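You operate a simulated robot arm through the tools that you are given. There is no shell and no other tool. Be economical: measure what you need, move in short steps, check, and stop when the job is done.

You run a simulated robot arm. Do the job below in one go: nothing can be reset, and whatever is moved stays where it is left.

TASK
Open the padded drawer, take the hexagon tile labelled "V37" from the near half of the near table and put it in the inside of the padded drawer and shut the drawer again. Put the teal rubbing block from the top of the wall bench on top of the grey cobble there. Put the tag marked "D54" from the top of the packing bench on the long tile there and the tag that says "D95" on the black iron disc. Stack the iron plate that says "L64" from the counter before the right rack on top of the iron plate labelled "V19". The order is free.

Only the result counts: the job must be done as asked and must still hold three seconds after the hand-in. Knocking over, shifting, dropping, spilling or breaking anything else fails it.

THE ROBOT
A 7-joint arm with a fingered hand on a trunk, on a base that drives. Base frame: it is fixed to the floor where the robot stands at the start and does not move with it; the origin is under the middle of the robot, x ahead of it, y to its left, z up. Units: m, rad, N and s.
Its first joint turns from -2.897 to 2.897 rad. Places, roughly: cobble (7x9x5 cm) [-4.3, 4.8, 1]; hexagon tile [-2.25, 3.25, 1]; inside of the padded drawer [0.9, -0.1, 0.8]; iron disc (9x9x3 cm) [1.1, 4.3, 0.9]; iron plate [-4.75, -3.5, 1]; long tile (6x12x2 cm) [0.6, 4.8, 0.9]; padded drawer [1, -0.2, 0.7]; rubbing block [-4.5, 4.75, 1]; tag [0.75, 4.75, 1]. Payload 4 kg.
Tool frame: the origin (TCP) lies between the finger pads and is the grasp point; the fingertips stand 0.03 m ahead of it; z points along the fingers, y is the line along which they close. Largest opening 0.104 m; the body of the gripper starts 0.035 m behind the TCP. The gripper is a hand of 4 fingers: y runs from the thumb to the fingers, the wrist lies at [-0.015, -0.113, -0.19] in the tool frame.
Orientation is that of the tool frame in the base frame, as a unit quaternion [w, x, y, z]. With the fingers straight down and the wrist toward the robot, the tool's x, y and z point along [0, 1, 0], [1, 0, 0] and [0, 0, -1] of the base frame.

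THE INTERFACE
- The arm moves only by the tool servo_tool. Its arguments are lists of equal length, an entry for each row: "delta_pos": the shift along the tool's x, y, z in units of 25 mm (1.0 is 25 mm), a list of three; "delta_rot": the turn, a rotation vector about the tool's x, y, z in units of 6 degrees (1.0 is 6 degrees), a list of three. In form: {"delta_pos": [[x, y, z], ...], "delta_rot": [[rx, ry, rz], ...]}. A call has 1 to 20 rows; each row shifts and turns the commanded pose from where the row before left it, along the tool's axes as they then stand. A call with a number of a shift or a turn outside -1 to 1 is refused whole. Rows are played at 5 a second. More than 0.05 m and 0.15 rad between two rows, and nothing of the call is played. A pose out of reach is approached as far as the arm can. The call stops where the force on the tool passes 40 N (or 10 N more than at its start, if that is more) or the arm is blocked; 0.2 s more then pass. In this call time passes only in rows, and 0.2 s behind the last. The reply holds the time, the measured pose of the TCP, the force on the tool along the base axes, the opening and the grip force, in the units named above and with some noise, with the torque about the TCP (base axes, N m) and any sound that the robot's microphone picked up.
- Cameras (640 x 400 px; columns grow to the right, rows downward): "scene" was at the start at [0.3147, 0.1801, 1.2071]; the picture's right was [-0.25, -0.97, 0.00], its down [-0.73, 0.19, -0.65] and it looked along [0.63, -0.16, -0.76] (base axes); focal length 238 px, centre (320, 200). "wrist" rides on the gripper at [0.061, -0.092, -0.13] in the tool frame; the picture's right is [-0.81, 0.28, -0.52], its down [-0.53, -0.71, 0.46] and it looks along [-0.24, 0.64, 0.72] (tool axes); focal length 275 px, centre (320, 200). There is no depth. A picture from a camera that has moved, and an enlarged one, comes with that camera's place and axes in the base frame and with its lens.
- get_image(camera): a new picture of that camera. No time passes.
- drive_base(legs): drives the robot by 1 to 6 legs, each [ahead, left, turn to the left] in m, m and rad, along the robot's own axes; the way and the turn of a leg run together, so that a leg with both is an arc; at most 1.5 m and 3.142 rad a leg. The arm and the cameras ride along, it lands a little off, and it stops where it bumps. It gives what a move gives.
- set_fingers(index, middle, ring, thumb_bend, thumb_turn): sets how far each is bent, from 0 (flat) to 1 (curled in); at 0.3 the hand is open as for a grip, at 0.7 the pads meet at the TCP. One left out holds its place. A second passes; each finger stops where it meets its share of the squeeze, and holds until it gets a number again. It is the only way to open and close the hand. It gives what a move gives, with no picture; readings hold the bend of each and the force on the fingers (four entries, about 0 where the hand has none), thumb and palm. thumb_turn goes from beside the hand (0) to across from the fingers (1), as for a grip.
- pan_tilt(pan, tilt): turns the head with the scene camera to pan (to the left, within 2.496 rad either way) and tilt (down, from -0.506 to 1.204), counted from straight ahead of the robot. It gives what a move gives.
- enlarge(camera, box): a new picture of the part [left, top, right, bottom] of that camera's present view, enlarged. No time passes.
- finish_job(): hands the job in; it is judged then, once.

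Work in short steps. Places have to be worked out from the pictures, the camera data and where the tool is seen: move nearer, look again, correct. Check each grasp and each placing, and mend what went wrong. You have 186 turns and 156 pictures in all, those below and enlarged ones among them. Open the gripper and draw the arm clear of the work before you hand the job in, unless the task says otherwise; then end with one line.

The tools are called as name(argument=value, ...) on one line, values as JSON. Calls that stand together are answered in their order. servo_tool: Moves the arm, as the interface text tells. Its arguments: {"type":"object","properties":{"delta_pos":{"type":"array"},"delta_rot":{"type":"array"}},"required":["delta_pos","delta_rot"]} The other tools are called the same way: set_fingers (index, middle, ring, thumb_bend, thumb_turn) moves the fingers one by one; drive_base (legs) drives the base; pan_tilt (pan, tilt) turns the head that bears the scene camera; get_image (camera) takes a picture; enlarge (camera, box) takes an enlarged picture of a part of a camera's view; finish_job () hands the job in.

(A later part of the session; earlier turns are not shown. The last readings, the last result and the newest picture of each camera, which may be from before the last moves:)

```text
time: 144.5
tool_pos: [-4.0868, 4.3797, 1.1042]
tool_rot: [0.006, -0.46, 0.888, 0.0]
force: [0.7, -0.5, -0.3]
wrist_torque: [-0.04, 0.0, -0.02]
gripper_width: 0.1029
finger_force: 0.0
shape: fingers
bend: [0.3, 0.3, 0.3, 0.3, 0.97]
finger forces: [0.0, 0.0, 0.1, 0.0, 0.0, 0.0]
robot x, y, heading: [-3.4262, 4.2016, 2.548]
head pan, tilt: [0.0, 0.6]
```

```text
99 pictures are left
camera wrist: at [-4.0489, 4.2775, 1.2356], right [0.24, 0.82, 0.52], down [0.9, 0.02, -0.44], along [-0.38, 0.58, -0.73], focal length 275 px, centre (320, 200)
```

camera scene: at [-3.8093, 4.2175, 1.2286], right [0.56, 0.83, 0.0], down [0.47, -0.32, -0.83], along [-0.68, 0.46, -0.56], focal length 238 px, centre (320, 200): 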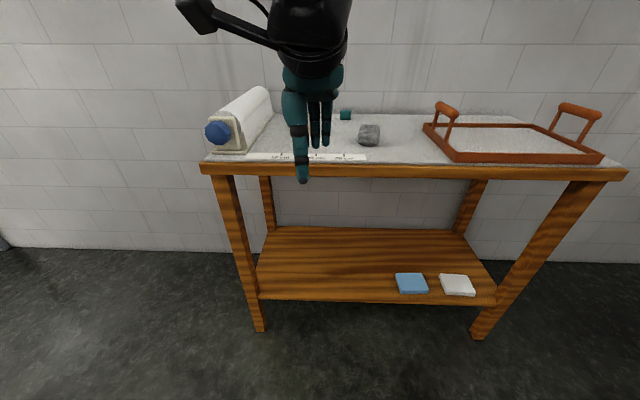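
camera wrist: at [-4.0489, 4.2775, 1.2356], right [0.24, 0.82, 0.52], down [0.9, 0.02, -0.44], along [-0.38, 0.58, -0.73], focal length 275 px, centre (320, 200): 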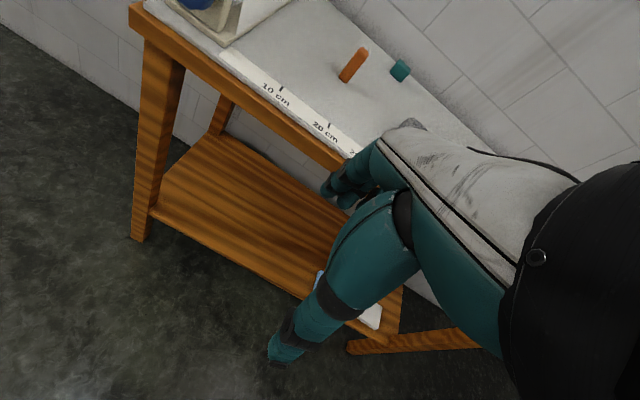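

Cobble and teal block are seen; the block is deep on the bench. I raise the arm slightly, drive 0.38 m ahead and look from the wrist.

servo_tool(delta_pos=[[0, 0, -1], [0, -1, -1], [0, -1, 0], [0, -1, 0], [0, -1, 0]], delta_rot=[[0, 0, 0], [0, 0, 0], [0, 0, 0], [0, 0, 0], [0, 0, 0]])

drive_base(legs=[[0.38, 0, 0]])

pan_tilt(pan=0.0, tilt=0.8)

get_image(camera="scene")

get_image(camera="wrist")

```text
time: 145.7
tool_pos: [-4.0058, 4.3235, 1.1555]
tool_rot: [0.007, -0.459, 0.888, 0.0]
force: [-0.6, 1.0, -0.2]
wrist_torque: [0.01, -0.02, 0.03]
gripper_width: 0.103
finger_force: 0.1
shape: fingers
bend: [0.3, 0.3, 0.3, 0.3, 0.97]
finger forces: [0.1, 0.1, 0.1, 0.0, 0.0, 0.0]
robot x, y, heading: [-3.4226, 4.1995, 2.548]
head pan, tilt: [0.0, 0.6]
```

```text
time: 148.1
tool_pos: [-4.3102, 4.5369, 1.1557]
tool_rot: [0.007, -0.456, 0.89, -0.001]
force: [0.4, 1.0, 0.1]
wrist_torque: [0.0, -0.02, -0.01]
gripper_width: 0.1028
finger_force: 0.0
shape: fingers
bend: [0.3, 0.3, 0.3, 0.3, 0.97]
finger forces: [0.1, 0.1, 0.0, 0.0, 0.0, 0.1]
robot x, y, heading: [-3.729, 4.4061, 2.539]
head pan, tilt: [0.0, 0.6]
```

```text
time: 148.8
tool_pos: [-4.3111, 4.536, 1.1557]
tool_rot: [0.007, -0.456, 0.89, -0.001]
force: [1.0, -0.6, -0.5]
wrist_torque: [0.0, -0.01, -0.03]
gripper_width: 0.1027
finger_force: 0.2
shape: fingers
bend: [0.3, 0.3, 0.3, 0.3, 0.97]
finger forces: [0.0, 0.0, 0.0, 0.1, 0.0, 0.0]
robot x, y, heading: [-3.7258, 4.408, 2.537]
head pan, tilt: [0.0, 0.799]
```

```text
98 pictures are left
camera scene: at [-4.1088, 4.4247, 1.2117], right [0.57, 0.82, 0.0], down [0.59, -0.41, -0.7], along [-0.57, 0.4, -0.72], focal length 238 px, centre (320, 200)
```

scene: 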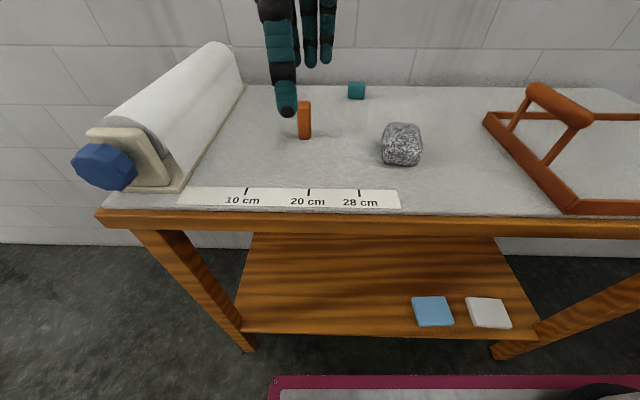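

```text
97 pictures are left
camera wrist: at [-4.2743, 4.4331, 1.2871], right [0.24, 0.82, 0.52], down [0.9, 0.02, -0.44], along [-0.37, 0.58, -0.73], focal length 275 px, centre (320, 200)
```

wrist: 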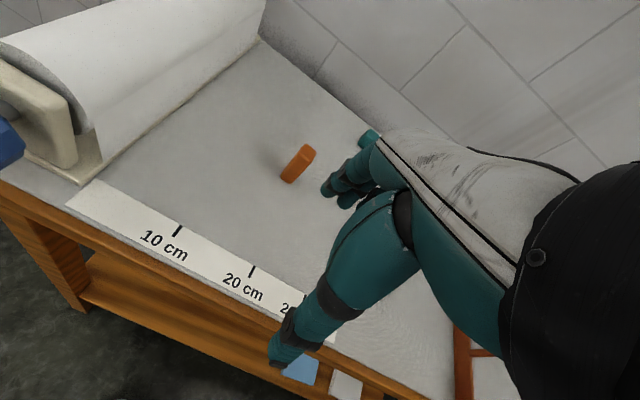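

Bench top z≈0.955; cobble ≈ (−4.323, 4.747), teal block ≈ (−4.56, 4.85) near the wall. I bring the hand near the block at height to see it better.

servo_tool(delta_pos=[[-0.4, 1, 0], [-0.4, 1, 0], [-0.4, 1, 0], [-0.4, 1, 0], [-0.4, 1, 0], [-0.4, 1, 0], [-0.4, 1, 0], [-0.4, 1, 0], [-0.4, 1, 0], [-0.4, 1, 0], [-0.4, 1, 0], [0, 0, 0]], delta_rot=[[0, 0, 0], [0, 0, 0], [0, 0, 0], [0, 0, 0], [0, 0, 0], [0, 0, 0], [0, 0, 0], [0, 0, 0], [0, 0, 0], [0, 0, 0], [0, 0, 0], [0, 0, 0]])

get_image(camera="wrist")

enlarge(camera="scene", box=[280, 60, 440, 160])

```text
time: 151.4
tool_pos: [-4.4687, 4.7865, 1.1553]
tool_rot: [0.006, -0.456, 0.89, 0.0]
force: [0.4, 0.5, -0.6]
wrist_torque: [0.0, -0.03, 0.02]
gripper_width: 0.103
finger_force: 0.0
shape: fingers
bend: [0.3, 0.3, 0.3, 0.3, 0.97]
finger forces: [0.0, 0.1, 0.1, 0.0, 0.0, 0.0]
robot x, y, heading: [-3.7301, 4.4114, 2.541]
head pan, tilt: [0.0, 0.799]
```

```text
96 pictures are left
camera wrist: at [-4.4321, 4.6829, 1.2868], right [0.24, 0.82, 0.52], down [0.9, 0.02, -0.44], along [-0.37, 0.58, -0.73], focal length 275 px, centre (320, 200)
```

wrist: 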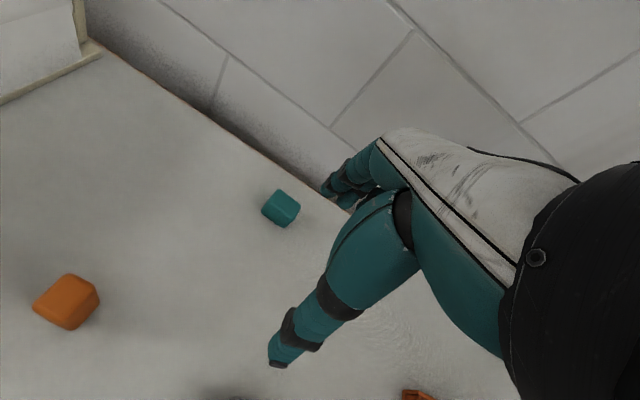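

```text
4.00 times, centred on (360, 110) of scene
camera zoom: at [-4.1087, 4.4247, 1.2117], right [0.57, 0.82, 0.0], down [0.59, -0.41, -0.7], along [-0.57, 0.39, -0.72], focal length 950 px, centre (160, 560)
```

zoom: 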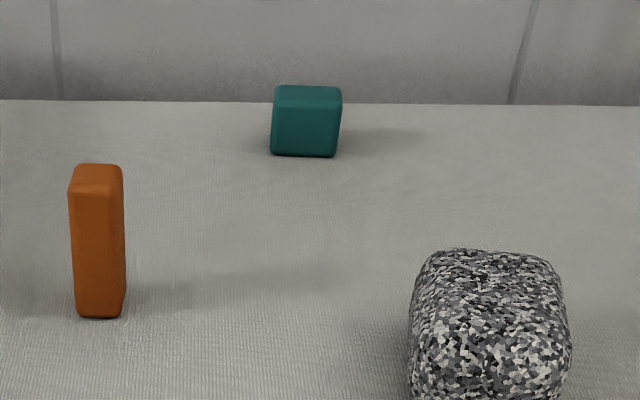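

Block centre refines to (−4.579, 4.863, 0.967), about 7 cm from the wall. I pre-bend the fingers to fit behind it and approach, staying above.

set_fingers(index=0.5, middle=0.5, ring=0.5, thumb_bend=0.35)

servo_tool(delta_pos=[[0, 1, 0], [0, 1, 0.5], [0, 1, 1], [0, 1, 1], [0, 0.7, 1], [0, 0, 0.5], [0, 0, 0]], delta_rot=[[0, 0, 0], [0, 0, 0], [0, 0, 0], [0, 0, 0], [0, 0, 0], [0, 0, 0], [0, 0, 0]])

get_image(camera="wrist")

enlarge(camera="scene", box=[280, 40, 440, 140])

```text
time: 152.4
tool_pos: [-4.4695, 4.7862, 1.155]
tool_rot: [0.007, -0.456, 0.89, -0.001]
force: [-1.2, 0.3, 0.5]
wrist_torque: [0.01, 0.0, 0.0]
gripper_width: 0.0718
finger_force: 0.1
shape: fingers
bend: [0.5, 0.5, 0.5, 0.35, 0.97]
finger forces: [0.0, 0.0, 0.0, 0.0, 0.0, 0.1]
robot x, y, heading: [-3.7284, 4.406, 2.543]
head pan, tilt: [0.0, 0.799]
```

```text
time: 154.0
tool_pos: [-4.5646, 4.8567, 1.0538]
tool_rot: [0.006, -0.456, 0.89, 0.0]
force: [0.7, 0.9, -0.4]
wrist_torque: [0.04, -0.02, 0.0]
gripper_width: 0.0718
finger_force: 0.1
shape: fingers
bend: [0.5, 0.5, 0.5, 0.35, 0.97]
finger forces: [0.0, 0.0, 0.0, 0.1, 0.0, 0.0]
robot x, y, heading: [-3.7266, 4.4098, 2.539]
head pan, tilt: [0.0, 0.799]
```

```text
94 pictures are left
camera wrist: at [-4.528, 4.7528, 1.1855], right [0.24, 0.82, 0.52], down [0.9, 0.02, -0.44], along [-0.37, 0.58, -0.73], focal length 275 px, centre (320, 200)
```

wrist: 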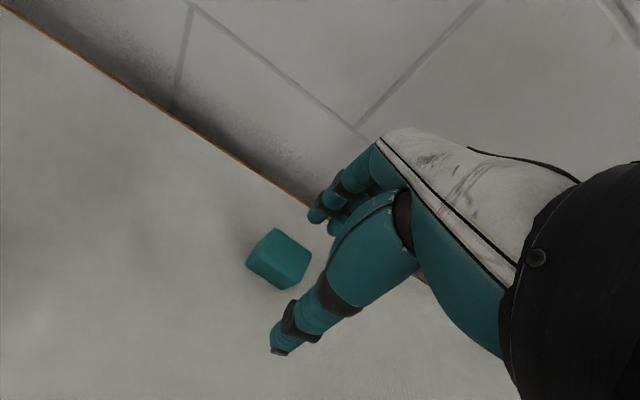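

```text
4.00 times, centred on (360, 90) of scene
camera zoom: at [-4.1088, 4.4247, 1.2117], right [0.57, 0.82, 0.0], down [0.59, -0.41, -0.7], along [-0.57, 0.39, -0.72], focal length 950 px, centre (160, 640)
```

zoom: 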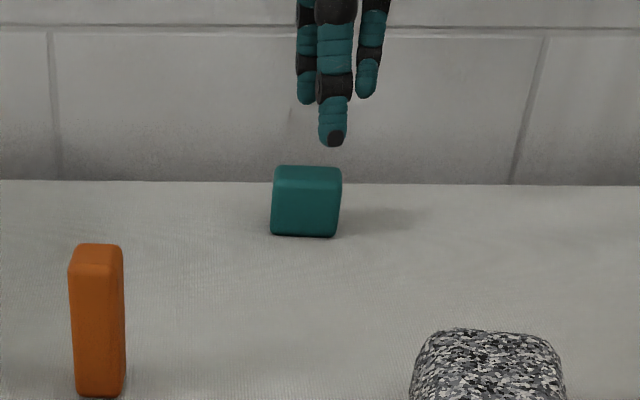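

Block sits 1.7 cm further along the hand's y. I shift and lower, feeling for the bench at the end.

servo_tool(delta_pos=[[0.1, 0.7, 0], [0, 0, 1], [0, 0, 1], [0, 0, 0.5], [0, 0, 0]], delta_rot=[[0, 0, 0], [0, 0, 0], [0, 0, 0], [0, 0, 0], [0, 0, 0]])

get_image(camera="wrist")

enlarge(camera="scene", box=[300, 50, 396, 130])

```text
time: 155.2
tool_pos: [-4.5783, 4.8646, 0.992]
tool_rot: [0.008, -0.455, 0.89, -0.001]
force: [-0.2, -0.4, 0.3]
wrist_torque: [-0.02, 0.0, 0.0]
gripper_width: 0.0719
finger_force: 0.0
shape: fingers
bend: [0.5, 0.5, 0.5, 0.35, 0.97]
finger forces: [0.1, 0.0, 0.0, 0.1, 0.1, 0.1]
robot x, y, heading: [-3.7327, 4.4087, 2.54]
head pan, tilt: [0.0, 0.799]
```

```text
92 pictures are left
camera wrist: at [-4.5418, 4.7613, 1.1234], right [0.24, 0.82, 0.52], down [0.9, 0.02, -0.44], along [-0.37, 0.58, -0.73], focal length 275 px, centre (320, 200)
```

wrist: 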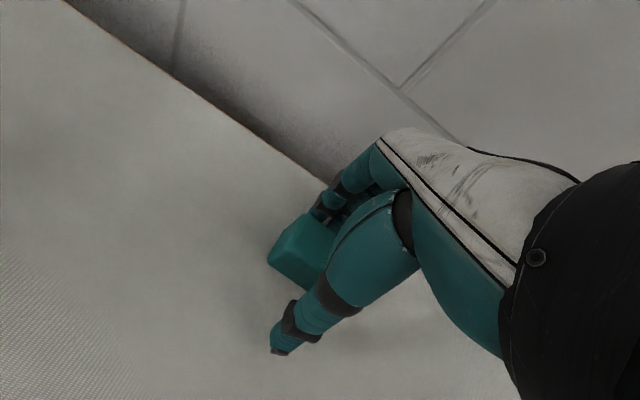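

```text
5.00 times, centred on (348, 90) of scene
camera zoom: at [-4.1088, 4.4247, 1.2117], right [0.57, 0.82, 0.0], down [0.59, -0.41, -0.7], along [-0.57, 0.39, -0.72], focal length 1188 px, centre (180, 750)
```

zoom: 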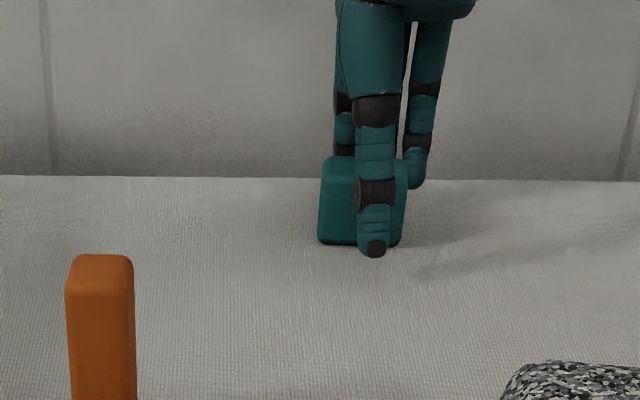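

Fingers are behind the block; the hand is slightly right of it. I shift 8 mm left and feel downward a little more.

servo_tool(delta_pos=[[0.35, 0, 0], [0, 0, 0.2], [0, 0, 0.15], [0, 0, 0]], delta_rot=[[0, 0, 0], [0, 0, 0], [0, 0, 0], [0, 0, 0]])

set_fingers(index=0.7, middle=0.7, ring=0.7, thumb_bend=0.7)

get_image(camera="wrist")

enlarge(camera="scene", box=[300, 50, 396, 130])

```text
time: 156.2
tool_pos: [-4.5848, 4.8577, 0.9844]
tool_rot: [0.006, -0.456, 0.89, 0.0]
force: [-0.3, 0.6, 9.9]
wrist_torque: [0.28, 0.23, 0.05]
gripper_width: 0.0718
finger_force: 4.5
shape: fingers
bend: [0.5, 0.49, 0.5, 0.35, 0.97]
finger forces: [0.0, 9.5, 0.0, 0.0, 0.0, 0.1]
robot x, y, heading: [-3.7282, 4.4065, 2.539]
head pan, tilt: [0.0, 0.799]
```

```text
time: 157.2
tool_pos: [-4.5839, 4.8578, 0.9842]
tool_rot: [0.005, -0.456, 0.89, 0.001]
force: [-9.2, 3.9, 23.5]
wrist_torque: [0.71, 0.78, 0.18]
gripper_width: 0.0272
finger_force: 21.1
shape: fingers
bend: [0.63, 0.5, 0.67, 0.59, 0.96]
finger forces: [7.2, 21.3, 3.0, 0.0, 10.3, 0.0]
robot x, y, heading: [-3.7278, 4.409, 2.539]
head pan, tilt: [0.0, 0.799]
```

```text
90 pictures are left
camera wrist: at [-4.5471, 4.7537, 1.1159], right [0.25, 0.81, 0.52], down [0.89, 0.02, -0.45], along [-0.37, 0.58, -0.72], focal length 275 px, centre (320, 200)
```

wrist: 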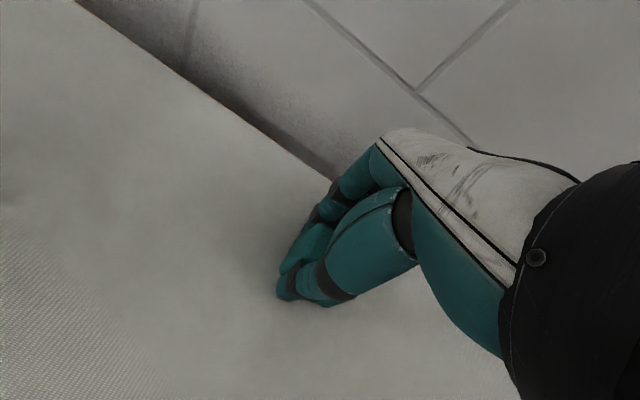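

```text
5.00 times, centred on (348, 90) of scene
camera zoom: at [-4.1084, 4.4244, 1.2119], right [0.57, 0.82, 0.0], down [0.59, -0.41, -0.7], along [-0.57, 0.39, -0.72], focal length 1188 px, centre (180, 750)
```

zoom: 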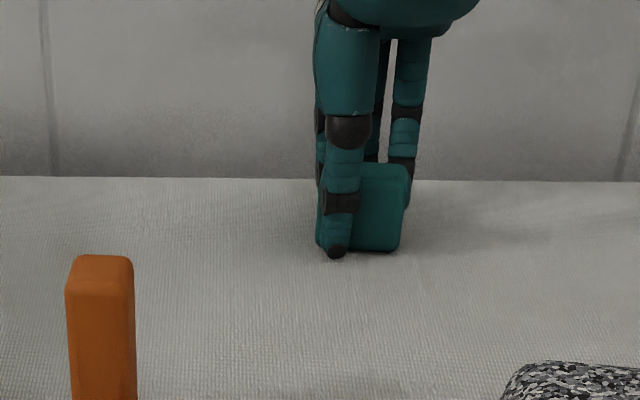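

The middle finger is jammed against the bench or block edge. I open, go up a little, shift back right, and check before regripping.

set_fingers(index=0.5, middle=0.5, ring=0.5, thumb_bend=0.35)

servo_tool(delta_pos=[[0, 0, -0.5], [-0.5, 0, -0.5], [0, 0, -1], [0, 0, -1], [0, 0, 0]], delta_rot=[[0, 0, 0], [0, 0, 0], [0, 0, 0], [0, 0, 0], [0, 0, 0]])

get_image(camera="wrist")

enlarge(camera="scene", box=[300, 50, 396, 130])

```text
time: 158.2
tool_pos: [-4.584, 4.8571, 0.9841]
tool_rot: [0.007, -0.456, 0.89, -0.001]
force: [2.4, -1.8, 21.1]
wrist_torque: [0.34, 0.43, 0.08]
gripper_width: 0.0613
finger_force: 10.8
shape: fingers
bend: [0.57, 0.48, 0.5, 0.35, 0.97]
finger forces: [7.7, 13.2, 0.1, 0.0, 0.0, 0.0]
robot x, y, heading: [-3.7268, 4.406, 2.541]
head pan, tilt: [0.0, 0.799]
```

```text
time: 159.4
tool_pos: [-4.578, 4.8671, 1.0578]
tool_rot: [0.007, -0.455, 0.891, 0.0]
force: [0.3, -0.4, -0.2]
wrist_torque: [0.02, -0.01, -0.01]
gripper_width: 0.071
finger_force: 0.0
shape: fingers
bend: [0.5, 0.5, 0.5, 0.35, 0.97]
finger forces: [0.0, 0.0, 0.0, 0.0, 0.0, 0.1]
robot x, y, heading: [-3.734, 4.4061, 2.54]
head pan, tilt: [0.0, 0.799]
```

```text
88 pictures are left
camera wrist: at [-4.5412, 4.7635, 1.1891], right [0.24, 0.82, 0.52], down [0.9, 0.02, -0.44], along [-0.37, 0.58, -0.73], focal length 275 px, centre (320, 200)
```

wrist: 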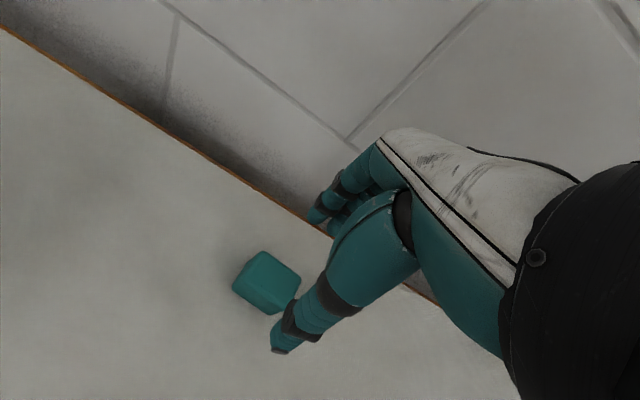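

```text
5.00 times, centred on (348, 90) of scene
camera zoom: at [-4.1088, 4.4248, 1.2117], right [0.57, 0.82, 0.0], down [0.59, -0.41, -0.7], along [-0.57, 0.39, -0.72], focal length 1188 px, centre (180, 750)
```

zoom: 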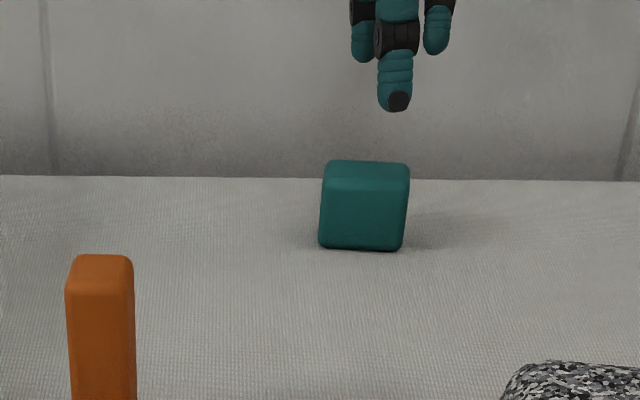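

The middle finger touched the bench at TCP z≈0.985. I go down only to z≈0.993 and close there.

servo_tool(delta_pos=[[0.1, -0.1, 1], [0, 0, 1], [0, 0, 0.6], [0, 0, 0]], delta_rot=[[0, 0, 0], [0, 0, 0], [0, 0, 0], [0, 0, 0]])

set_fingers(index=0.7, middle=0.7, ring=0.7, thumb_bend=0.7)

enlarge(camera="scene", box=[300, 50, 396, 130])

```text
time: 160.4
tool_pos: [-4.5764, 4.866, 0.9935]
tool_rot: [0.006, -0.456, 0.89, -0.001]
force: [0.1, 0.4, 0.0]
wrist_torque: [-0.02, -0.02, 0.04]
gripper_width: 0.0708
finger_force: 0.2
shape: fingers
bend: [0.5, 0.5, 0.5, 0.35, 0.97]
finger forces: [0.1, 0.0, 0.0, 0.0, 0.0, 0.1]
robot x, y, heading: [-3.7318, 4.4115, 2.542]
head pan, tilt: [0.0, 0.799]
```

```text
time: 161.4
tool_pos: [-4.5767, 4.8651, 0.9918]
tool_rot: [0.007, -0.456, 0.89, -0.001]
force: [0.1, -0.8, -1.1]
wrist_torque: [0.03, -0.02, -0.03]
gripper_width: 0.0277
finger_force: 10.1
shape: fingers
bend: [0.63, 0.67, 0.7, 0.59, 0.96]
finger forces: [6.2, 3.8, 0.2, 0.0, 10.5, 0.0]
robot x, y, heading: [-3.729, 4.4069, 2.54]
head pan, tilt: [0.0, 0.799]
```

```text
5.00 times, centred on (348, 90) of scene
camera zoom: at [-4.1088, 4.4247, 1.2117], right [0.57, 0.82, 0.0], down [0.59, -0.41, -0.7], along [-0.57, 0.39, -0.72], focal length 1188 px, centre (180, 750)
```

zoom: 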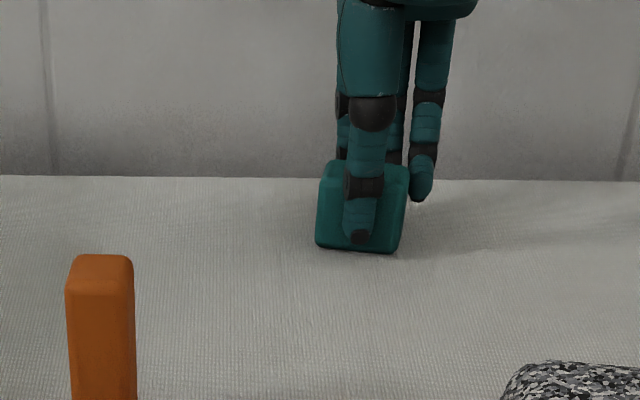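

Thumb, index and middle hold the block with 10 N. I lift 15 cm and check.

servo_tool(delta_pos=[[0, 0, -1], [0, 0, -1], [0, -0.5, -1], [0, -1, -1], [0, -1, -1], [0, -1, 0], [0, 0, 0]], delta_rot=[[0, 0, 0], [0, 0, 0], [0, 0, 0], [0, 0, 0], [0, 0, 0], [0, 0, 0], [0, 0, 0]])

get_image(camera="wrist")

get_image(camera="scene")

```text
time: 163.0
tool_pos: [-4.5079, 4.8122, 1.1215]
tool_rot: [0.007, -0.456, 0.89, -0.001]
force: [-0.1, 0.0, 0.1]
wrist_torque: [-0.02, 0.01, 0.02]
gripper_width: 0.0277
finger_force: 10.1
shape: fingers
bend: [0.63, 0.67, 0.7, 0.59, 0.96]
finger forces: [6.2, 3.9, 0.4, 0.1, 10.4, 0.0]
robot x, y, heading: [-3.7326, 4.4114, 2.54]
head pan, tilt: [0.0, 0.799]
```

```text
85 pictures are left
camera wrist: at [-4.4704, 4.7079, 1.251], right [0.24, 0.82, 0.52], down [0.9, 0.02, -0.44], along [-0.37, 0.58, -0.73], focal length 275 px, centre (320, 200)
```

wrist: 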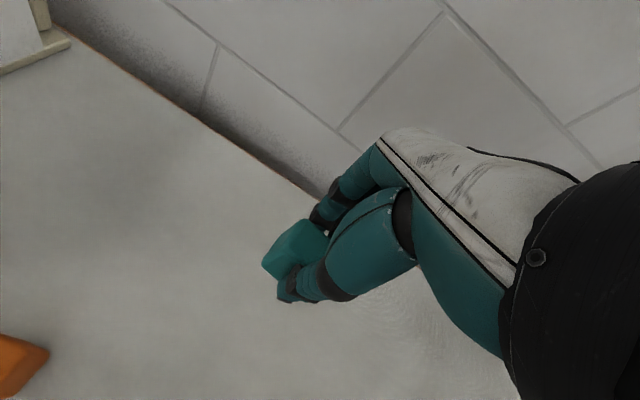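

```text
84 pictures are left
camera scene: at [-4.1089, 4.4248, 1.2117], right [0.57, 0.82, 0.0], down [0.59, -0.41, -0.7], along [-0.57, 0.39, -0.72], focal length 238 px, centre (320, 200)
```

scene: 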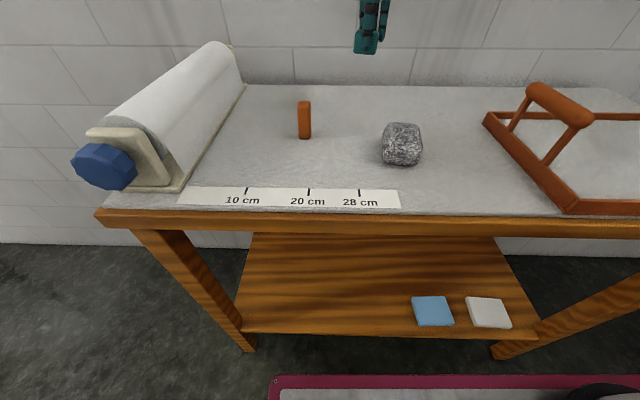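

Block held. I carry it above the cobble (≈(−4.325, 4.75)).

servo_tool(delta_pos=[[-0.28, -0.93, 0], [-0.28, -0.93, 0], [-0.28, -0.93, 0], [-0.28, -0.93, 0], [-0.28, -0.93, 0], [-0.28, -0.93, 0], [-0.28, -0.93, 0], [-0.28, -0.93, 0], [0, 0, 0]], delta_rot=[[0, 0, 0], [0, 0, 0], [0, 0, 0], [0, 0, 0], [0, 0, 0], [0, 0, 0], [0, 0, 0], [0, 0, 0], [0, 0, 0]])

get_image(camera="wrist")

enlarge(camera="scene", box=[320, 60, 480, 180])

```text
time: 165.0
tool_pos: [-4.3233, 4.7519, 1.1194]
tool_rot: [0.007, -0.456, 0.89, 0.0]
force: [0.1, 0.2, -0.8]
wrist_torque: [-0.01, 0.0, -0.02]
gripper_width: 0.0274
finger_force: 9.9
shape: fingers
bend: [0.63, 0.67, 0.7, 0.59, 0.96]
finger forces: [6.3, 3.8, 0.1, 0.0, 10.4, 0.0]
robot x, y, heading: [-3.7275, 4.4073, 2.539]
head pan, tilt: [0.0, 0.799]
```

```text
83 pictures are left
camera wrist: at [-4.2865, 4.647, 1.2515], right [0.24, 0.82, 0.53], down [0.9, 0.02, -0.44], along [-0.37, 0.58, -0.73], focal length 275 px, centre (320, 200)
```

wrist: 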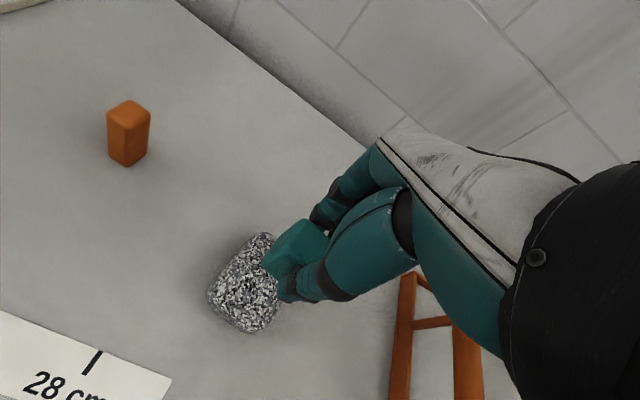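

```text
3.33 times, centred on (400, 120) of scene
camera zoom: at [-4.1088, 4.4248, 1.2117], right [0.57, 0.82, 0.0], down [0.59, -0.41, -0.7], along [-0.57, 0.39, -0.72], focal length 792 px, centre (53, 467)
```

zoom: 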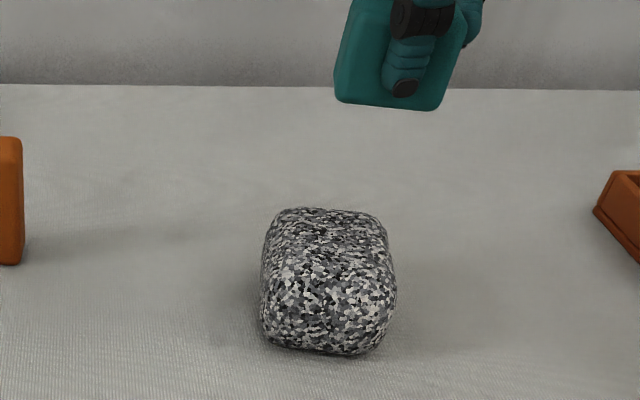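

Aligned within a few mm. I lower to just above the cobble and feel for contact.

servo_tool(delta_pos=[[0, 0.15, 1], [0, 0, 1], [0, 0, 0.6], [0, 0, 0]], delta_rot=[[0, 0, 0], [0, 0, 0], [0, 0, 0], [0, 0, 0]])

enlarge(camera="scene", box=[340, 80, 460, 180])

get_image(camera="wrist")

```text
time: 166.0
tool_pos: [-4.3247, 4.7532, 1.0559]
tool_rot: [0.007, -0.455, 0.89, 0.0]
force: [-0.4, -0.4, 0.1]
wrist_torque: [-0.03, 0.02, 0.01]
gripper_width: 0.0277
finger_force: 10.9
shape: fingers
bend: [0.63, 0.67, 0.7, 0.59, 0.96]
finger forces: [6.2, 3.9, 0.3, 0.0, 10.3, 0.0]
robot x, y, heading: [-3.7311, 4.4091, 2.54]
head pan, tilt: [0.0, 0.799]
```

```text
4.00 times, centred on (400, 130) of scene
camera zoom: at [-4.1088, 4.4247, 1.2117], right [0.57, 0.82, 0.0], down [0.59, -0.41, -0.7], along [-0.57, 0.39, -0.72], focal length 950 px, centre (0, 480)
```

zoom: 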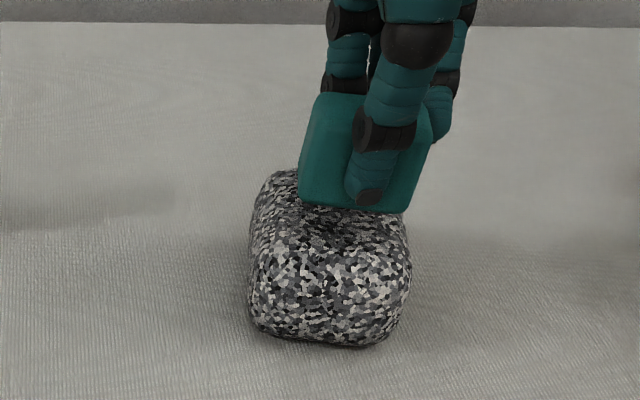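

```text
80 pictures are left
camera wrist: at [-4.2882, 4.6495, 1.1873], right [0.24, 0.82, 0.52], down [0.9, 0.02, -0.44], along [-0.37, 0.58, -0.73], focal length 275 px, centre (320, 200)
```

wrist: 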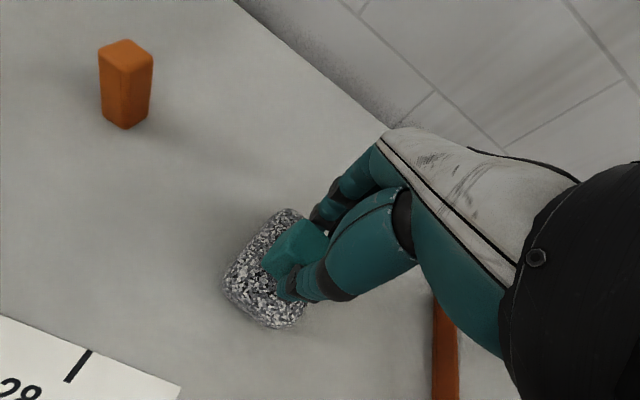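

A tad right of centre; I shift 6 mm left and feel down in small steps.

servo_tool(delta_pos=[[0.25, 0, 0.2], [0, 0, 0.1], [0, 0, 0]], delta_rot=[[0, 0, 0], [0, 0, 0], [0, 0, 0]])

servo_tool(delta_pos=[[0, 0, 0.1], [0, 0, 0]], delta_rot=[[0, 0, 0], [0, 0, 0]])

servo_tool(delta_pos=[[0, 0, 0.1], [0, 0, 0]], delta_rot=[[0, 0, 0], [0, 0, 0]])

```text
time: 166.8
tool_pos: [-4.3297, 4.7481, 1.0475]
tool_rot: [0.006, -0.456, 0.89, 0.0]
force: [0.6, -0.3, -0.8]
wrist_torque: [0.0, -0.02, 0.01]
gripper_width: 0.0275
finger_force: 10.8
shape: fingers
bend: [0.63, 0.67, 0.7, 0.59, 0.96]
finger forces: [6.1, 4.0, 0.2, 0.1, 10.4, 0.0]
robot x, y, heading: [-3.7305, 4.4125, 2.542]
head pan, tilt: [0.0, 0.799]
```

```text
time: 167.4
tool_pos: [-4.3294, 4.7465, 1.0454]
tool_rot: [0.007, -0.456, 0.89, 0.0]
force: [0.3, 0.2, -0.2]
wrist_torque: [0.03, 0.02, -0.02]
gripper_width: 0.0277
finger_force: 10.5
shape: fingers
bend: [0.63, 0.67, 0.7, 0.59, 0.96]
finger forces: [6.1, 3.8, 0.1, 0.1, 10.4, 0.0]
robot x, y, heading: [-3.7287, 4.4077, 2.541]
head pan, tilt: [0.0, 0.799]
```

```text
time: 168.0
tool_pos: [-4.3279, 4.7482, 1.0423]
tool_rot: [0.008, -0.456, 0.89, 0.0]
force: [0.3, 0.7, -0.2]
wrist_torque: [0.01, -0.03, 0.02]
gripper_width: 0.0278
finger_force: 11.3
shape: fingers
bend: [0.63, 0.67, 0.7, 0.59, 0.96]
finger forces: [6.3, 3.8, 0.2, 0.1, 10.4, 0.1]
robot x, y, heading: [-3.7319, 4.4088, 2.539]
head pan, tilt: [0.0, 0.799]
```

servo_tool(delta_pos=[[0, 0, 0.1], [0, 0, 0]], delta_rot=[[0, 0, 0], [0, 0, 0]])

servo_tool(delta_pos=[[0, 0, 0.1], [0, 0, 0]], delta_rot=[[0, 0, 0], [0, 0, 0]])

enlarge(camera="scene", box=[340, 80, 460, 180])

```text
time: 168.6
tool_pos: [-4.3286, 4.7475, 1.0406]
tool_rot: [0.007, -0.455, 0.89, 0.0]
force: [-0.2, -0.6, 2.6]
wrist_torque: [0.02, -0.01, -0.01]
gripper_width: 0.0278
finger_force: 10.0
shape: fingers
bend: [0.63, 0.67, 0.7, 0.59, 0.96]
finger forces: [6.1, 4.1, 0.2, 0.0, 10.8, 0.0]
robot x, y, heading: [-3.7304, 4.4091, 2.539]
head pan, tilt: [0.0, 0.799]
```

```text
time: 169.2
tool_pos: [-4.329, 4.7473, 1.0386]
tool_rot: [0.005, -0.456, 0.89, 0.0]
force: [0.3, 0.2, 17.0]
wrist_torque: [-0.02, -0.11, 0.02]
gripper_width: 0.0274
finger_force: 12.4
shape: fingers
bend: [0.64, 0.66, 0.7, 0.59, 0.96]
finger forces: [7.0, 5.0, 0.2, 0.0, 13.4, 0.0]
robot x, y, heading: [-3.7286, 4.407, 2.537]
head pan, tilt: [0.0, 0.799]
```

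```text
4.00 times, centred on (400, 130) of scene
camera zoom: at [-4.1083, 4.4245, 1.2118], right [0.57, 0.82, 0.0], down [0.59, -0.41, -0.7], along [-0.57, 0.39, -0.72], focal length 950 px, centre (0, 480)
```

zoom: 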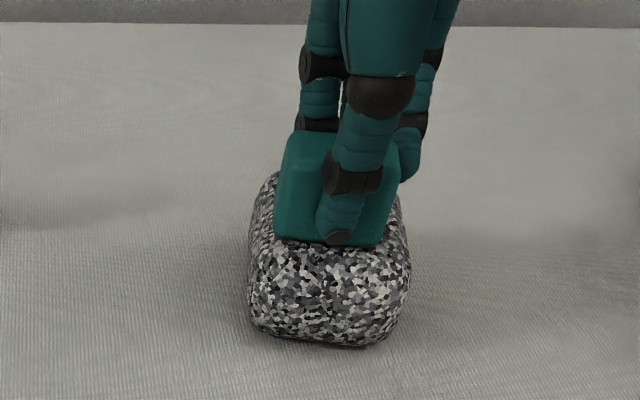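

The block rests but ~1 cm towards the front. I lift slightly, shift 1 cm back, and set it down again.

servo_tool(delta_pos=[[0, 0, -0.4], [-0.1, 0.45, 0], [0, 0, 0.3], [0, 0, 0]], delta_rot=[[0, 0, 0], [0, 0, 0], [0, 0, 0], [0, 0, 0]])

servo_tool(delta_pos=[[0, 0, 0.06], [0, 0, 0]], delta_rot=[[0, 0, 0], [0, 0, 0]])

enlarge(camera="scene", box=[340, 80, 460, 180])

```text
time: 170.2
tool_pos: [-4.3372, 4.754, 1.0406]
tool_rot: [0.007, -0.455, 0.89, 0.0]
force: [0.5, 0.1, 3.8]
wrist_torque: [0.01, 0.01, -0.03]
gripper_width: 0.0276
finger_force: 10.5
shape: fingers
bend: [0.63, 0.66, 0.7, 0.59, 0.96]
finger forces: [6.2, 3.9, 0.2, 0.1, 11.0, 0.0]
robot x, y, heading: [-3.7286, 4.4109, 2.538]
head pan, tilt: [0.0, 0.799]
```

```text
time: 170.8
tool_pos: [-4.3362, 4.7548, 1.039]
tool_rot: [0.006, -0.456, 0.89, -0.001]
force: [0.4, -0.2, 9.9]
wrist_torque: [0.0, -0.03, 0.04]
gripper_width: 0.0277
finger_force: 11.5
shape: fingers
bend: [0.63, 0.66, 0.7, 0.59, 0.96]
finger forces: [6.4, 4.7, 0.2, 0.1, 12.2, 0.0]
robot x, y, heading: [-3.7299, 4.4088, 2.538]
head pan, tilt: [0.0, 0.799]
```

```text
4.00 times, centred on (400, 130) of scene
camera zoom: at [-4.1085, 4.4246, 1.2118], right [0.57, 0.82, 0.0], down [0.59, -0.41, -0.7], along [-0.57, 0.39, -0.72], focal length 950 px, centre (0, 480)
```

zoom: 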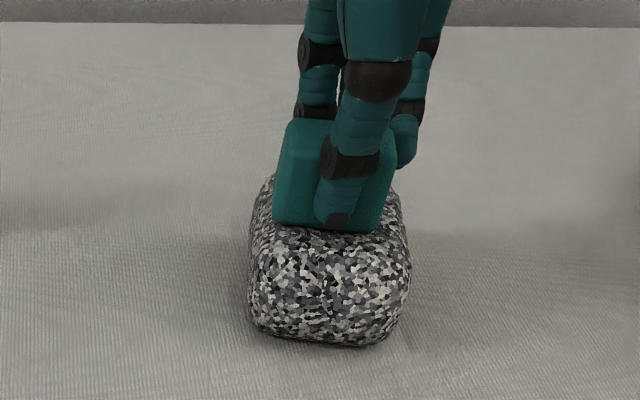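

Well centred now. I relieve the load, release gently and rise.

servo_tool(delta_pos=[[0, 0, -0.07], [0, 0, 0]], delta_rot=[[0, 0, 0], [0, 0, 0]])

set_fingers(index=0.56, middle=0.58, ring=0.6, thumb_bend=0.5)

set_fingers(index=0.4, middle=0.4, ring=0.4, thumb_bend=0.3)

servo_tool(delta_pos=[[0, 0, -1], [0, 0, -1], [0, 0, -1], [0, 0, -1], [0, 0, -1], [0, 0, 0]], delta_rot=[[0, 0, 0], [0, 0, 0], [0, 0, 0], [0, 0, 0], [0, 0, 0], [0, 0, 0]])

enlarge(camera="scene", box=[340, 80, 460, 180])

```text
time: 171.4
tool_pos: [-4.3367, 4.7544, 1.0402]
tool_rot: [0.006, -0.456, 0.89, 0.0]
force: [0.3, 0.4, 0.8]
wrist_torque: [0.0, 0.03, 0.0]
gripper_width: 0.0278
finger_force: 10.4
shape: fingers
bend: [0.63, 0.66, 0.7, 0.59, 0.96]
finger forces: [6.3, 4.0, 0.2, 0.0, 10.7, 0.1]
robot x, y, heading: [-3.7275, 4.4102, 2.543]
head pan, tilt: [0.0, 0.799]
```

```text
time: 172.4
tool_pos: [-4.337, 4.7552, 1.0393]
tool_rot: [0.007, -0.455, 0.89, 0.0]
force: [-0.1, 0.3, -0.4]
wrist_torque: [-0.02, -0.01, 0.03]
gripper_width: 0.0438
finger_force: 0.1
shape: fingers
bend: [0.56, 0.57, 0.6, 0.5, 0.97]
finger forces: [0.1, 0.0, 0.0, 0.0, 0.0, 0.0]
robot x, y, heading: [-3.7311, 4.407, 2.535]
head pan, tilt: [0.0, 0.799]
```

```text
time: 173.4
tool_pos: [-4.337, 4.7552, 1.0413]
tool_rot: [0.007, -0.456, 0.89, -0.001]
force: [0.0, 0.2, 0.1]
wrist_torque: [-0.02, -0.01, 0.03]
gripper_width: 0.0901
finger_force: 0.1
shape: fingers
bend: [0.4, 0.4, 0.4, 0.3, 0.97]
finger forces: [0.0, 0.1, 0.0, 0.0, 0.0, 0.0]
robot x, y, heading: [-3.7326, 4.4091, 2.535]
head pan, tilt: [0.0, 0.799]
```

```text
time: 174.8
tool_pos: [-4.3384, 4.7546, 1.1655]
tool_rot: [0.006, -0.456, 0.89, 0.0]
force: [0.4, -0.6, -0.4]
wrist_torque: [-0.02, 0.01, 0.01]
gripper_width: 0.0903
finger_force: 0.0
shape: fingers
bend: [0.4, 0.4, 0.4, 0.3, 0.97]
finger forces: [0.0, 0.0, 0.1, 0.0, 0.0, 0.0]
robot x, y, heading: [-3.7293, 4.4073, 2.533]
head pan, tilt: [0.0, 0.799]
```

```text
4.00 times, centred on (400, 130) of scene
camera zoom: at [-4.1088, 4.4247, 1.2117], right [0.57, 0.82, 0.0], down [0.59, -0.41, -0.7], along [-0.57, 0.39, -0.72], focal length 950 px, centre (0, 480)
```

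zoom: 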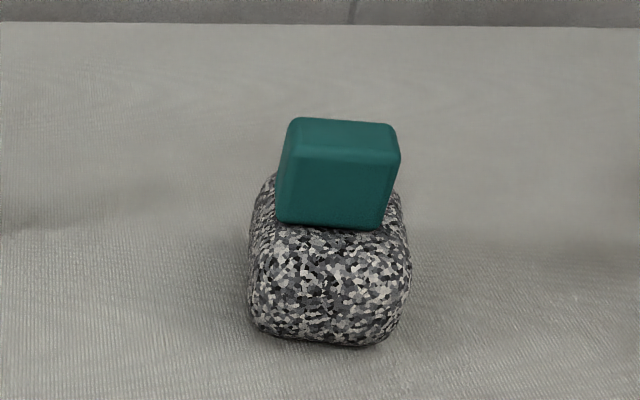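

The block stands well on the cobble. Next is the counter to the south; I retract the arm, back off a little, and look south.

servo_tool(delta_pos=[[0.8, -1, 0], [0.8, -1, 0], [0.8, -1, 0], [0.8, -1, 0], [0.8, -1, 0], [0, -1, 0], [0, -1, 0], [0, -1, 0], [0, -1, 0], [0, 0, 0]], delta_rot=[[0, 0, 0], [0, 0, 0], [0, 0, 0], [0, 0, 0], [0, 0, 0], [0, 0, 0], [0, 0, 0], [0, 0, 0], [0, 0, 0], [0, 0, 0]])

drive_base(legs=[[-0.5, 0, 0]])

pan_tilt(pan=1.57, tilt=0.3)

get_image(camera="scene")

```text
time: 177.0
tool_pos: [-4.2131, 4.5428, 1.165]
tool_rot: [0.007, -0.455, 0.89, 0.0]
force: [0.4, -0.6, 0.5]
wrist_torque: [-0.01, 0.01, 0.01]
gripper_width: 0.0899
finger_force: 0.0
shape: fingers
bend: [0.4, 0.4, 0.4, 0.3, 0.97]
finger forces: [0.1, 0.0, 0.0, 0.0, 0.0, 0.1]
robot x, y, heading: [-3.7286, 4.4089, 2.54]
head pan, tilt: [0.0, 0.799]
```

```text
time: 179.9
tool_pos: [-3.8056, 4.2653, 1.1655]
tool_rot: [0.007, -0.451, 0.892, 0.0]
force: [-1.0, -0.1, -0.2]
wrist_torque: [0.03, 0.0, 0.02]
gripper_width: 0.0904
finger_force: 0.0
shape: fingers
bend: [0.4, 0.4, 0.4, 0.3, 0.97]
finger forces: [0.0, 0.1, 0.0, 0.1, 0.0, 0.1]
robot x, y, heading: [-3.3226, 4.1309, 2.531]
head pan, tilt: [0.0, 0.799]
```

```text
time: 181.6
tool_pos: [-3.8066, 4.2657, 1.1654]
tool_rot: [0.008, -0.451, 0.893, 0.0]
force: [0.7, -1.0, 0.0]
wrist_torque: [0.03, 0.03, 0.03]
gripper_width: 0.0903
finger_force: 0.2
shape: fingers
bend: [0.4, 0.4, 0.4, 0.3, 0.97]
finger forces: [0.1, 0.0, 0.0, 0.0, 0.1, 0.1]
robot x, y, heading: [-3.3264, 4.1302, 2.533]
head pan, tilt: [1.571, 0.3]
```

```text
76 pictures are left
camera scene: at [-3.6896, 4.0234, 1.256], right [-0.82, 0.57, 0.0], down [0.17, 0.24, -0.96], along [-0.55, -0.78, -0.3], focal length 238 px, centre (320, 200)
```

scene: 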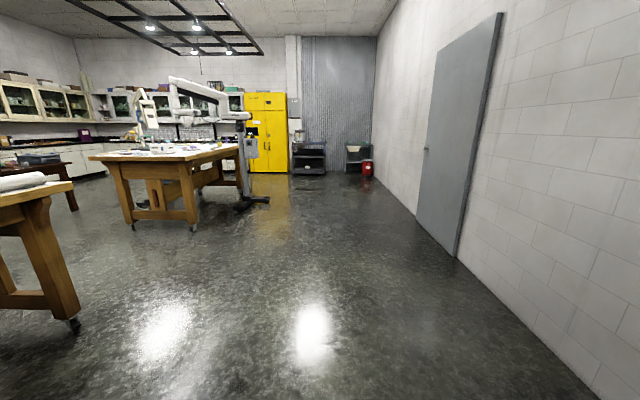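

The western aisle is free. I turn south and drive 4.4 m down it at w≈5.1.

drive_base(legs=[[0, 0, 1.585], [1.5, -0.1, 0], [1.5, -0.1, 0], [1.4, 0, 0]])

pan_tilt(pan=0.7, tilt=0.3)

get_image(camera="scene")

```text
refused: leg 2 is longer than a leg can be; nothing moved
```

```text
time: 182.7
tool_pos: [-3.8057, 4.2655, 1.1651]
tool_rot: [0.007, -0.451, 0.892, 0.0]
force: [0.3, 0.2, 0.2]
wrist_torque: [-0.03, -0.03, 0.0]
gripper_width: 0.0904
finger_force: 0.0
shape: fingers
bend: [0.4, 0.4, 0.4, 0.3, 0.97]
finger forces: [0.1, 0.0, 0.0, 0.1, 0.0, 0.0]
robot x, y, heading: [-3.3213, 4.129, 2.529]
head pan, tilt: [0.7, 0.3]
```

```text
75 pictures are left
camera scene: at [-3.7289, 4.0915, 1.2561], right [-0.09, 1.0, 0.0], down [0.29, 0.03, -0.96], along [-0.95, -0.09, -0.3], focal length 238 px, centre (320, 200)
```

scene: 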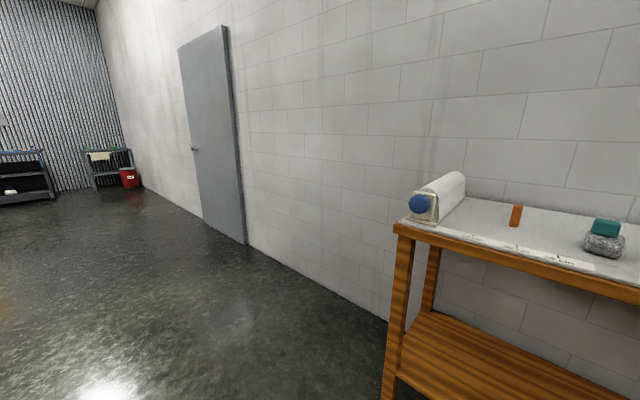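

A leg was slightly too long; I repeat with shorter legs.

drive_base(legs=[[0, 0, 1.585], [1.45, -0.1, 0], [1.45, 0, 0], [1.4, 0, 0]])

pan_tilt(pan=0.7, tilt=0.3)

get_image(camera="scene")

```text
time: 207.2
tool_pos: [-5.9281, 0.1434, 1.1654]
tool_rot: [-0.005, 0.953, -0.303, -0.004]
force: [0.0, 1.4, 0.3]
wrist_torque: [0.02, -0.01, -0.02]
gripper_width: 0.0904
finger_force: 0.0
shape: fingers
bend: [0.4, 0.4, 0.4, 0.3, 0.97]
finger forces: [0.1, 0.0, 0.1, 0.1, 0.1, 0.0]
robot x, y, heading: [-5.7968, 0.6288, -2.163]
head pan, tilt: [0.7, 0.3]
```

```text
time: 207.8
tool_pos: [-5.9297, 0.1443, 1.1646]
tool_rot: [-0.005, 0.953, -0.302, -0.005]
force: [-0.3, 0.4, -0.3]
wrist_torque: [0.0, 0.02, 0.02]
gripper_width: 0.0904
finger_force: 0.1
shape: fingers
bend: [0.4, 0.4, 0.4, 0.3, 0.97]
finger forces: [0.1, 0.0, 0.1, 0.1, 0.0, 0.0]
robot x, y, heading: [-5.7985, 0.6277, -2.166]
head pan, tilt: [0.7, 0.3]
```

```text
74 pictures are left
camera scene: at [-5.758, 0.2248, 1.2561], right [-0.99, -0.11, 0.0], down [-0.03, 0.29, -0.96], along [0.1, -0.95, -0.3], focal length 238 px, centre (320, 200)
```

scene: 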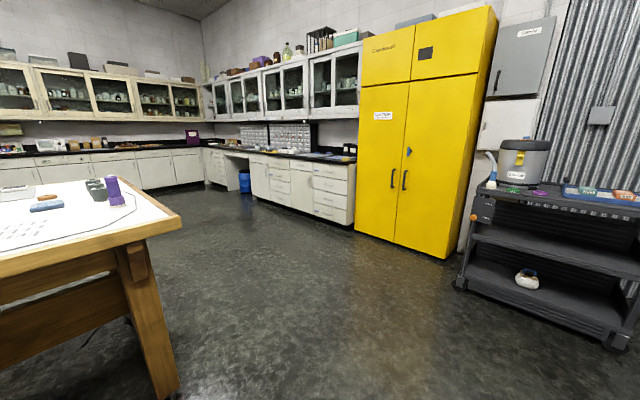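

The way to the counter is clear (table's south edge n≈−3.4, counter front n≈−5.4). I drive south, then slide east in front of the racks.

drive_base(legs=[[1.45, 0, 0], [0, 1.5, 0], [0, 1.45, 0]])

pan_tilt(pan=0.0, tilt=0.45)

get_image(camera="scene")

```text
time: 228.8
tool_pos: [-4.1654, -2.5847, 1.1654]
tool_rot: [-0.005, 0.963, -0.271, -0.005]
force: [-1.0, -0.2, -0.4]
wrist_torque: [-0.02, 0.0, -0.02]
gripper_width: 0.0905
finger_force: 0.1
shape: fingers
bend: [0.4, 0.4, 0.4, 0.3, 0.97]
finger forces: [0.0, 0.0, 0.1, 0.1, 0.0, 0.0]
robot x, y, heading: [-4.0685, -2.093, -2.094]
head pan, tilt: [0.7, 0.3]
```

```text
time: 229.8
tool_pos: [-4.1651, -2.5848, 1.1655]
tool_rot: [-0.005, 0.962, -0.272, -0.005]
force: [0.9, -0.4, -0.3]
wrist_torque: [0.01, -0.01, -0.02]
gripper_width: 0.0904
finger_force: 0.0
shape: fingers
bend: [0.4, 0.4, 0.4, 0.3, 0.97]
finger forces: [0.0, 0.1, 0.0, 0.0, 0.0, 0.1]
robot x, y, heading: [-4.0695, -2.0916, -2.097]
head pan, tilt: [0.0, 0.45]
```

```text
73 pictures are left
camera scene: at [-4.0623, -2.4808, 1.2421], right [-0.86, 0.5, 0.0], down [0.22, 0.38, -0.9], along [-0.45, -0.78, -0.44], focal length 238 px, centre (320, 200)
```

scene: 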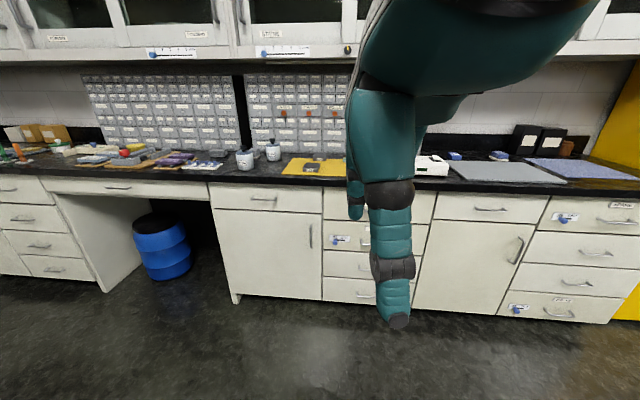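

My heading drifted by 0.07; I correct it, move the hand aside to the right, and look at the counter before the racks.

drive_base(legs=[[0.25, 0, -0.07]])

servo_tool(delta_pos=[[-1, 0, 0], [-1, 0, 0], [-1, 0, 0], [-1, 0, 0], [-1, 0, 0], [-1, 0, 0], [-1, 0, 0], [-1, 0, 0], [-1, 0, 0], [-1, 0, 0], [-1, 0, 0], [-1, 0, 0], [-1, 0, 0], [-1, 0, 0]], delta_rot=[[0, 0, 0], [0, 0, 0], [0, 0, 0], [0, 0, 0], [0, 0, 0], [0, 0, 0], [0, 0, 0], [0, 0, 0], [0, 0, 0], [0, 0, 0], [0, 0, 0], [0, 0, 0], [0, 0, 0], [0, 0, 0]])

get_image(camera="scene")

```text
time: 231.6
tool_pos: [-4.3296, -2.789, 1.165]
tool_rot: [-0.005, 0.953, -0.303, -0.005]
force: [0.0, -0.5, 0.2]
wrist_torque: [0.0, 0.0, -0.01]
gripper_width: 0.0904
finger_force: 0.0
shape: fingers
bend: [0.4, 0.4, 0.4, 0.3, 0.97]
finger forces: [0.0, 0.0, 0.0, 0.0, 0.1, 0.0]
robot x, y, heading: [-4.1984, -2.3011, -2.166]
head pan, tilt: [0.0, 0.45]
```

```text
time: 234.6
tool_pos: [-4.6155, -2.5864, 1.1684]
tool_rot: [-0.005, 0.953, -0.303, -0.005]
force: [0.6, -0.3, 0.4]
wrist_torque: [0.02, 0.0, -0.01]
gripper_width: 0.0904
finger_force: 0.1
shape: fingers
bend: [0.4, 0.4, 0.4, 0.3, 0.97]
finger forces: [0.0, 0.0, 0.0, 0.1, 0.0, 0.0]
robot x, y, heading: [-4.2006, -2.3078, -2.165]
head pan, tilt: [0.0, 0.45]
```

```text
72 pictures are left
camera scene: at [-4.2202, -2.691, 1.2421], right [-0.83, 0.56, 0.0], down [0.24, 0.36, -0.9], along [-0.5, -0.75, -0.44], focal length 238 px, centre (320, 200)
```

scene: 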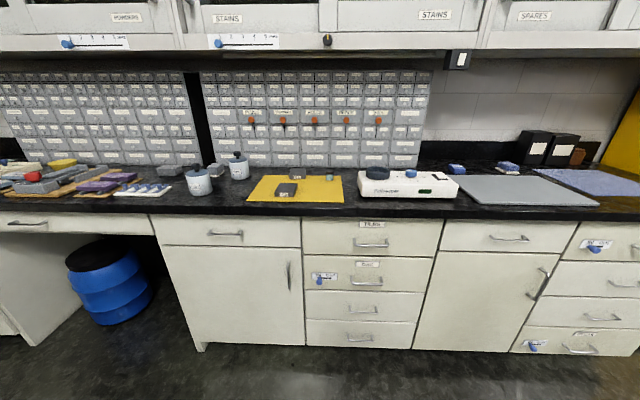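

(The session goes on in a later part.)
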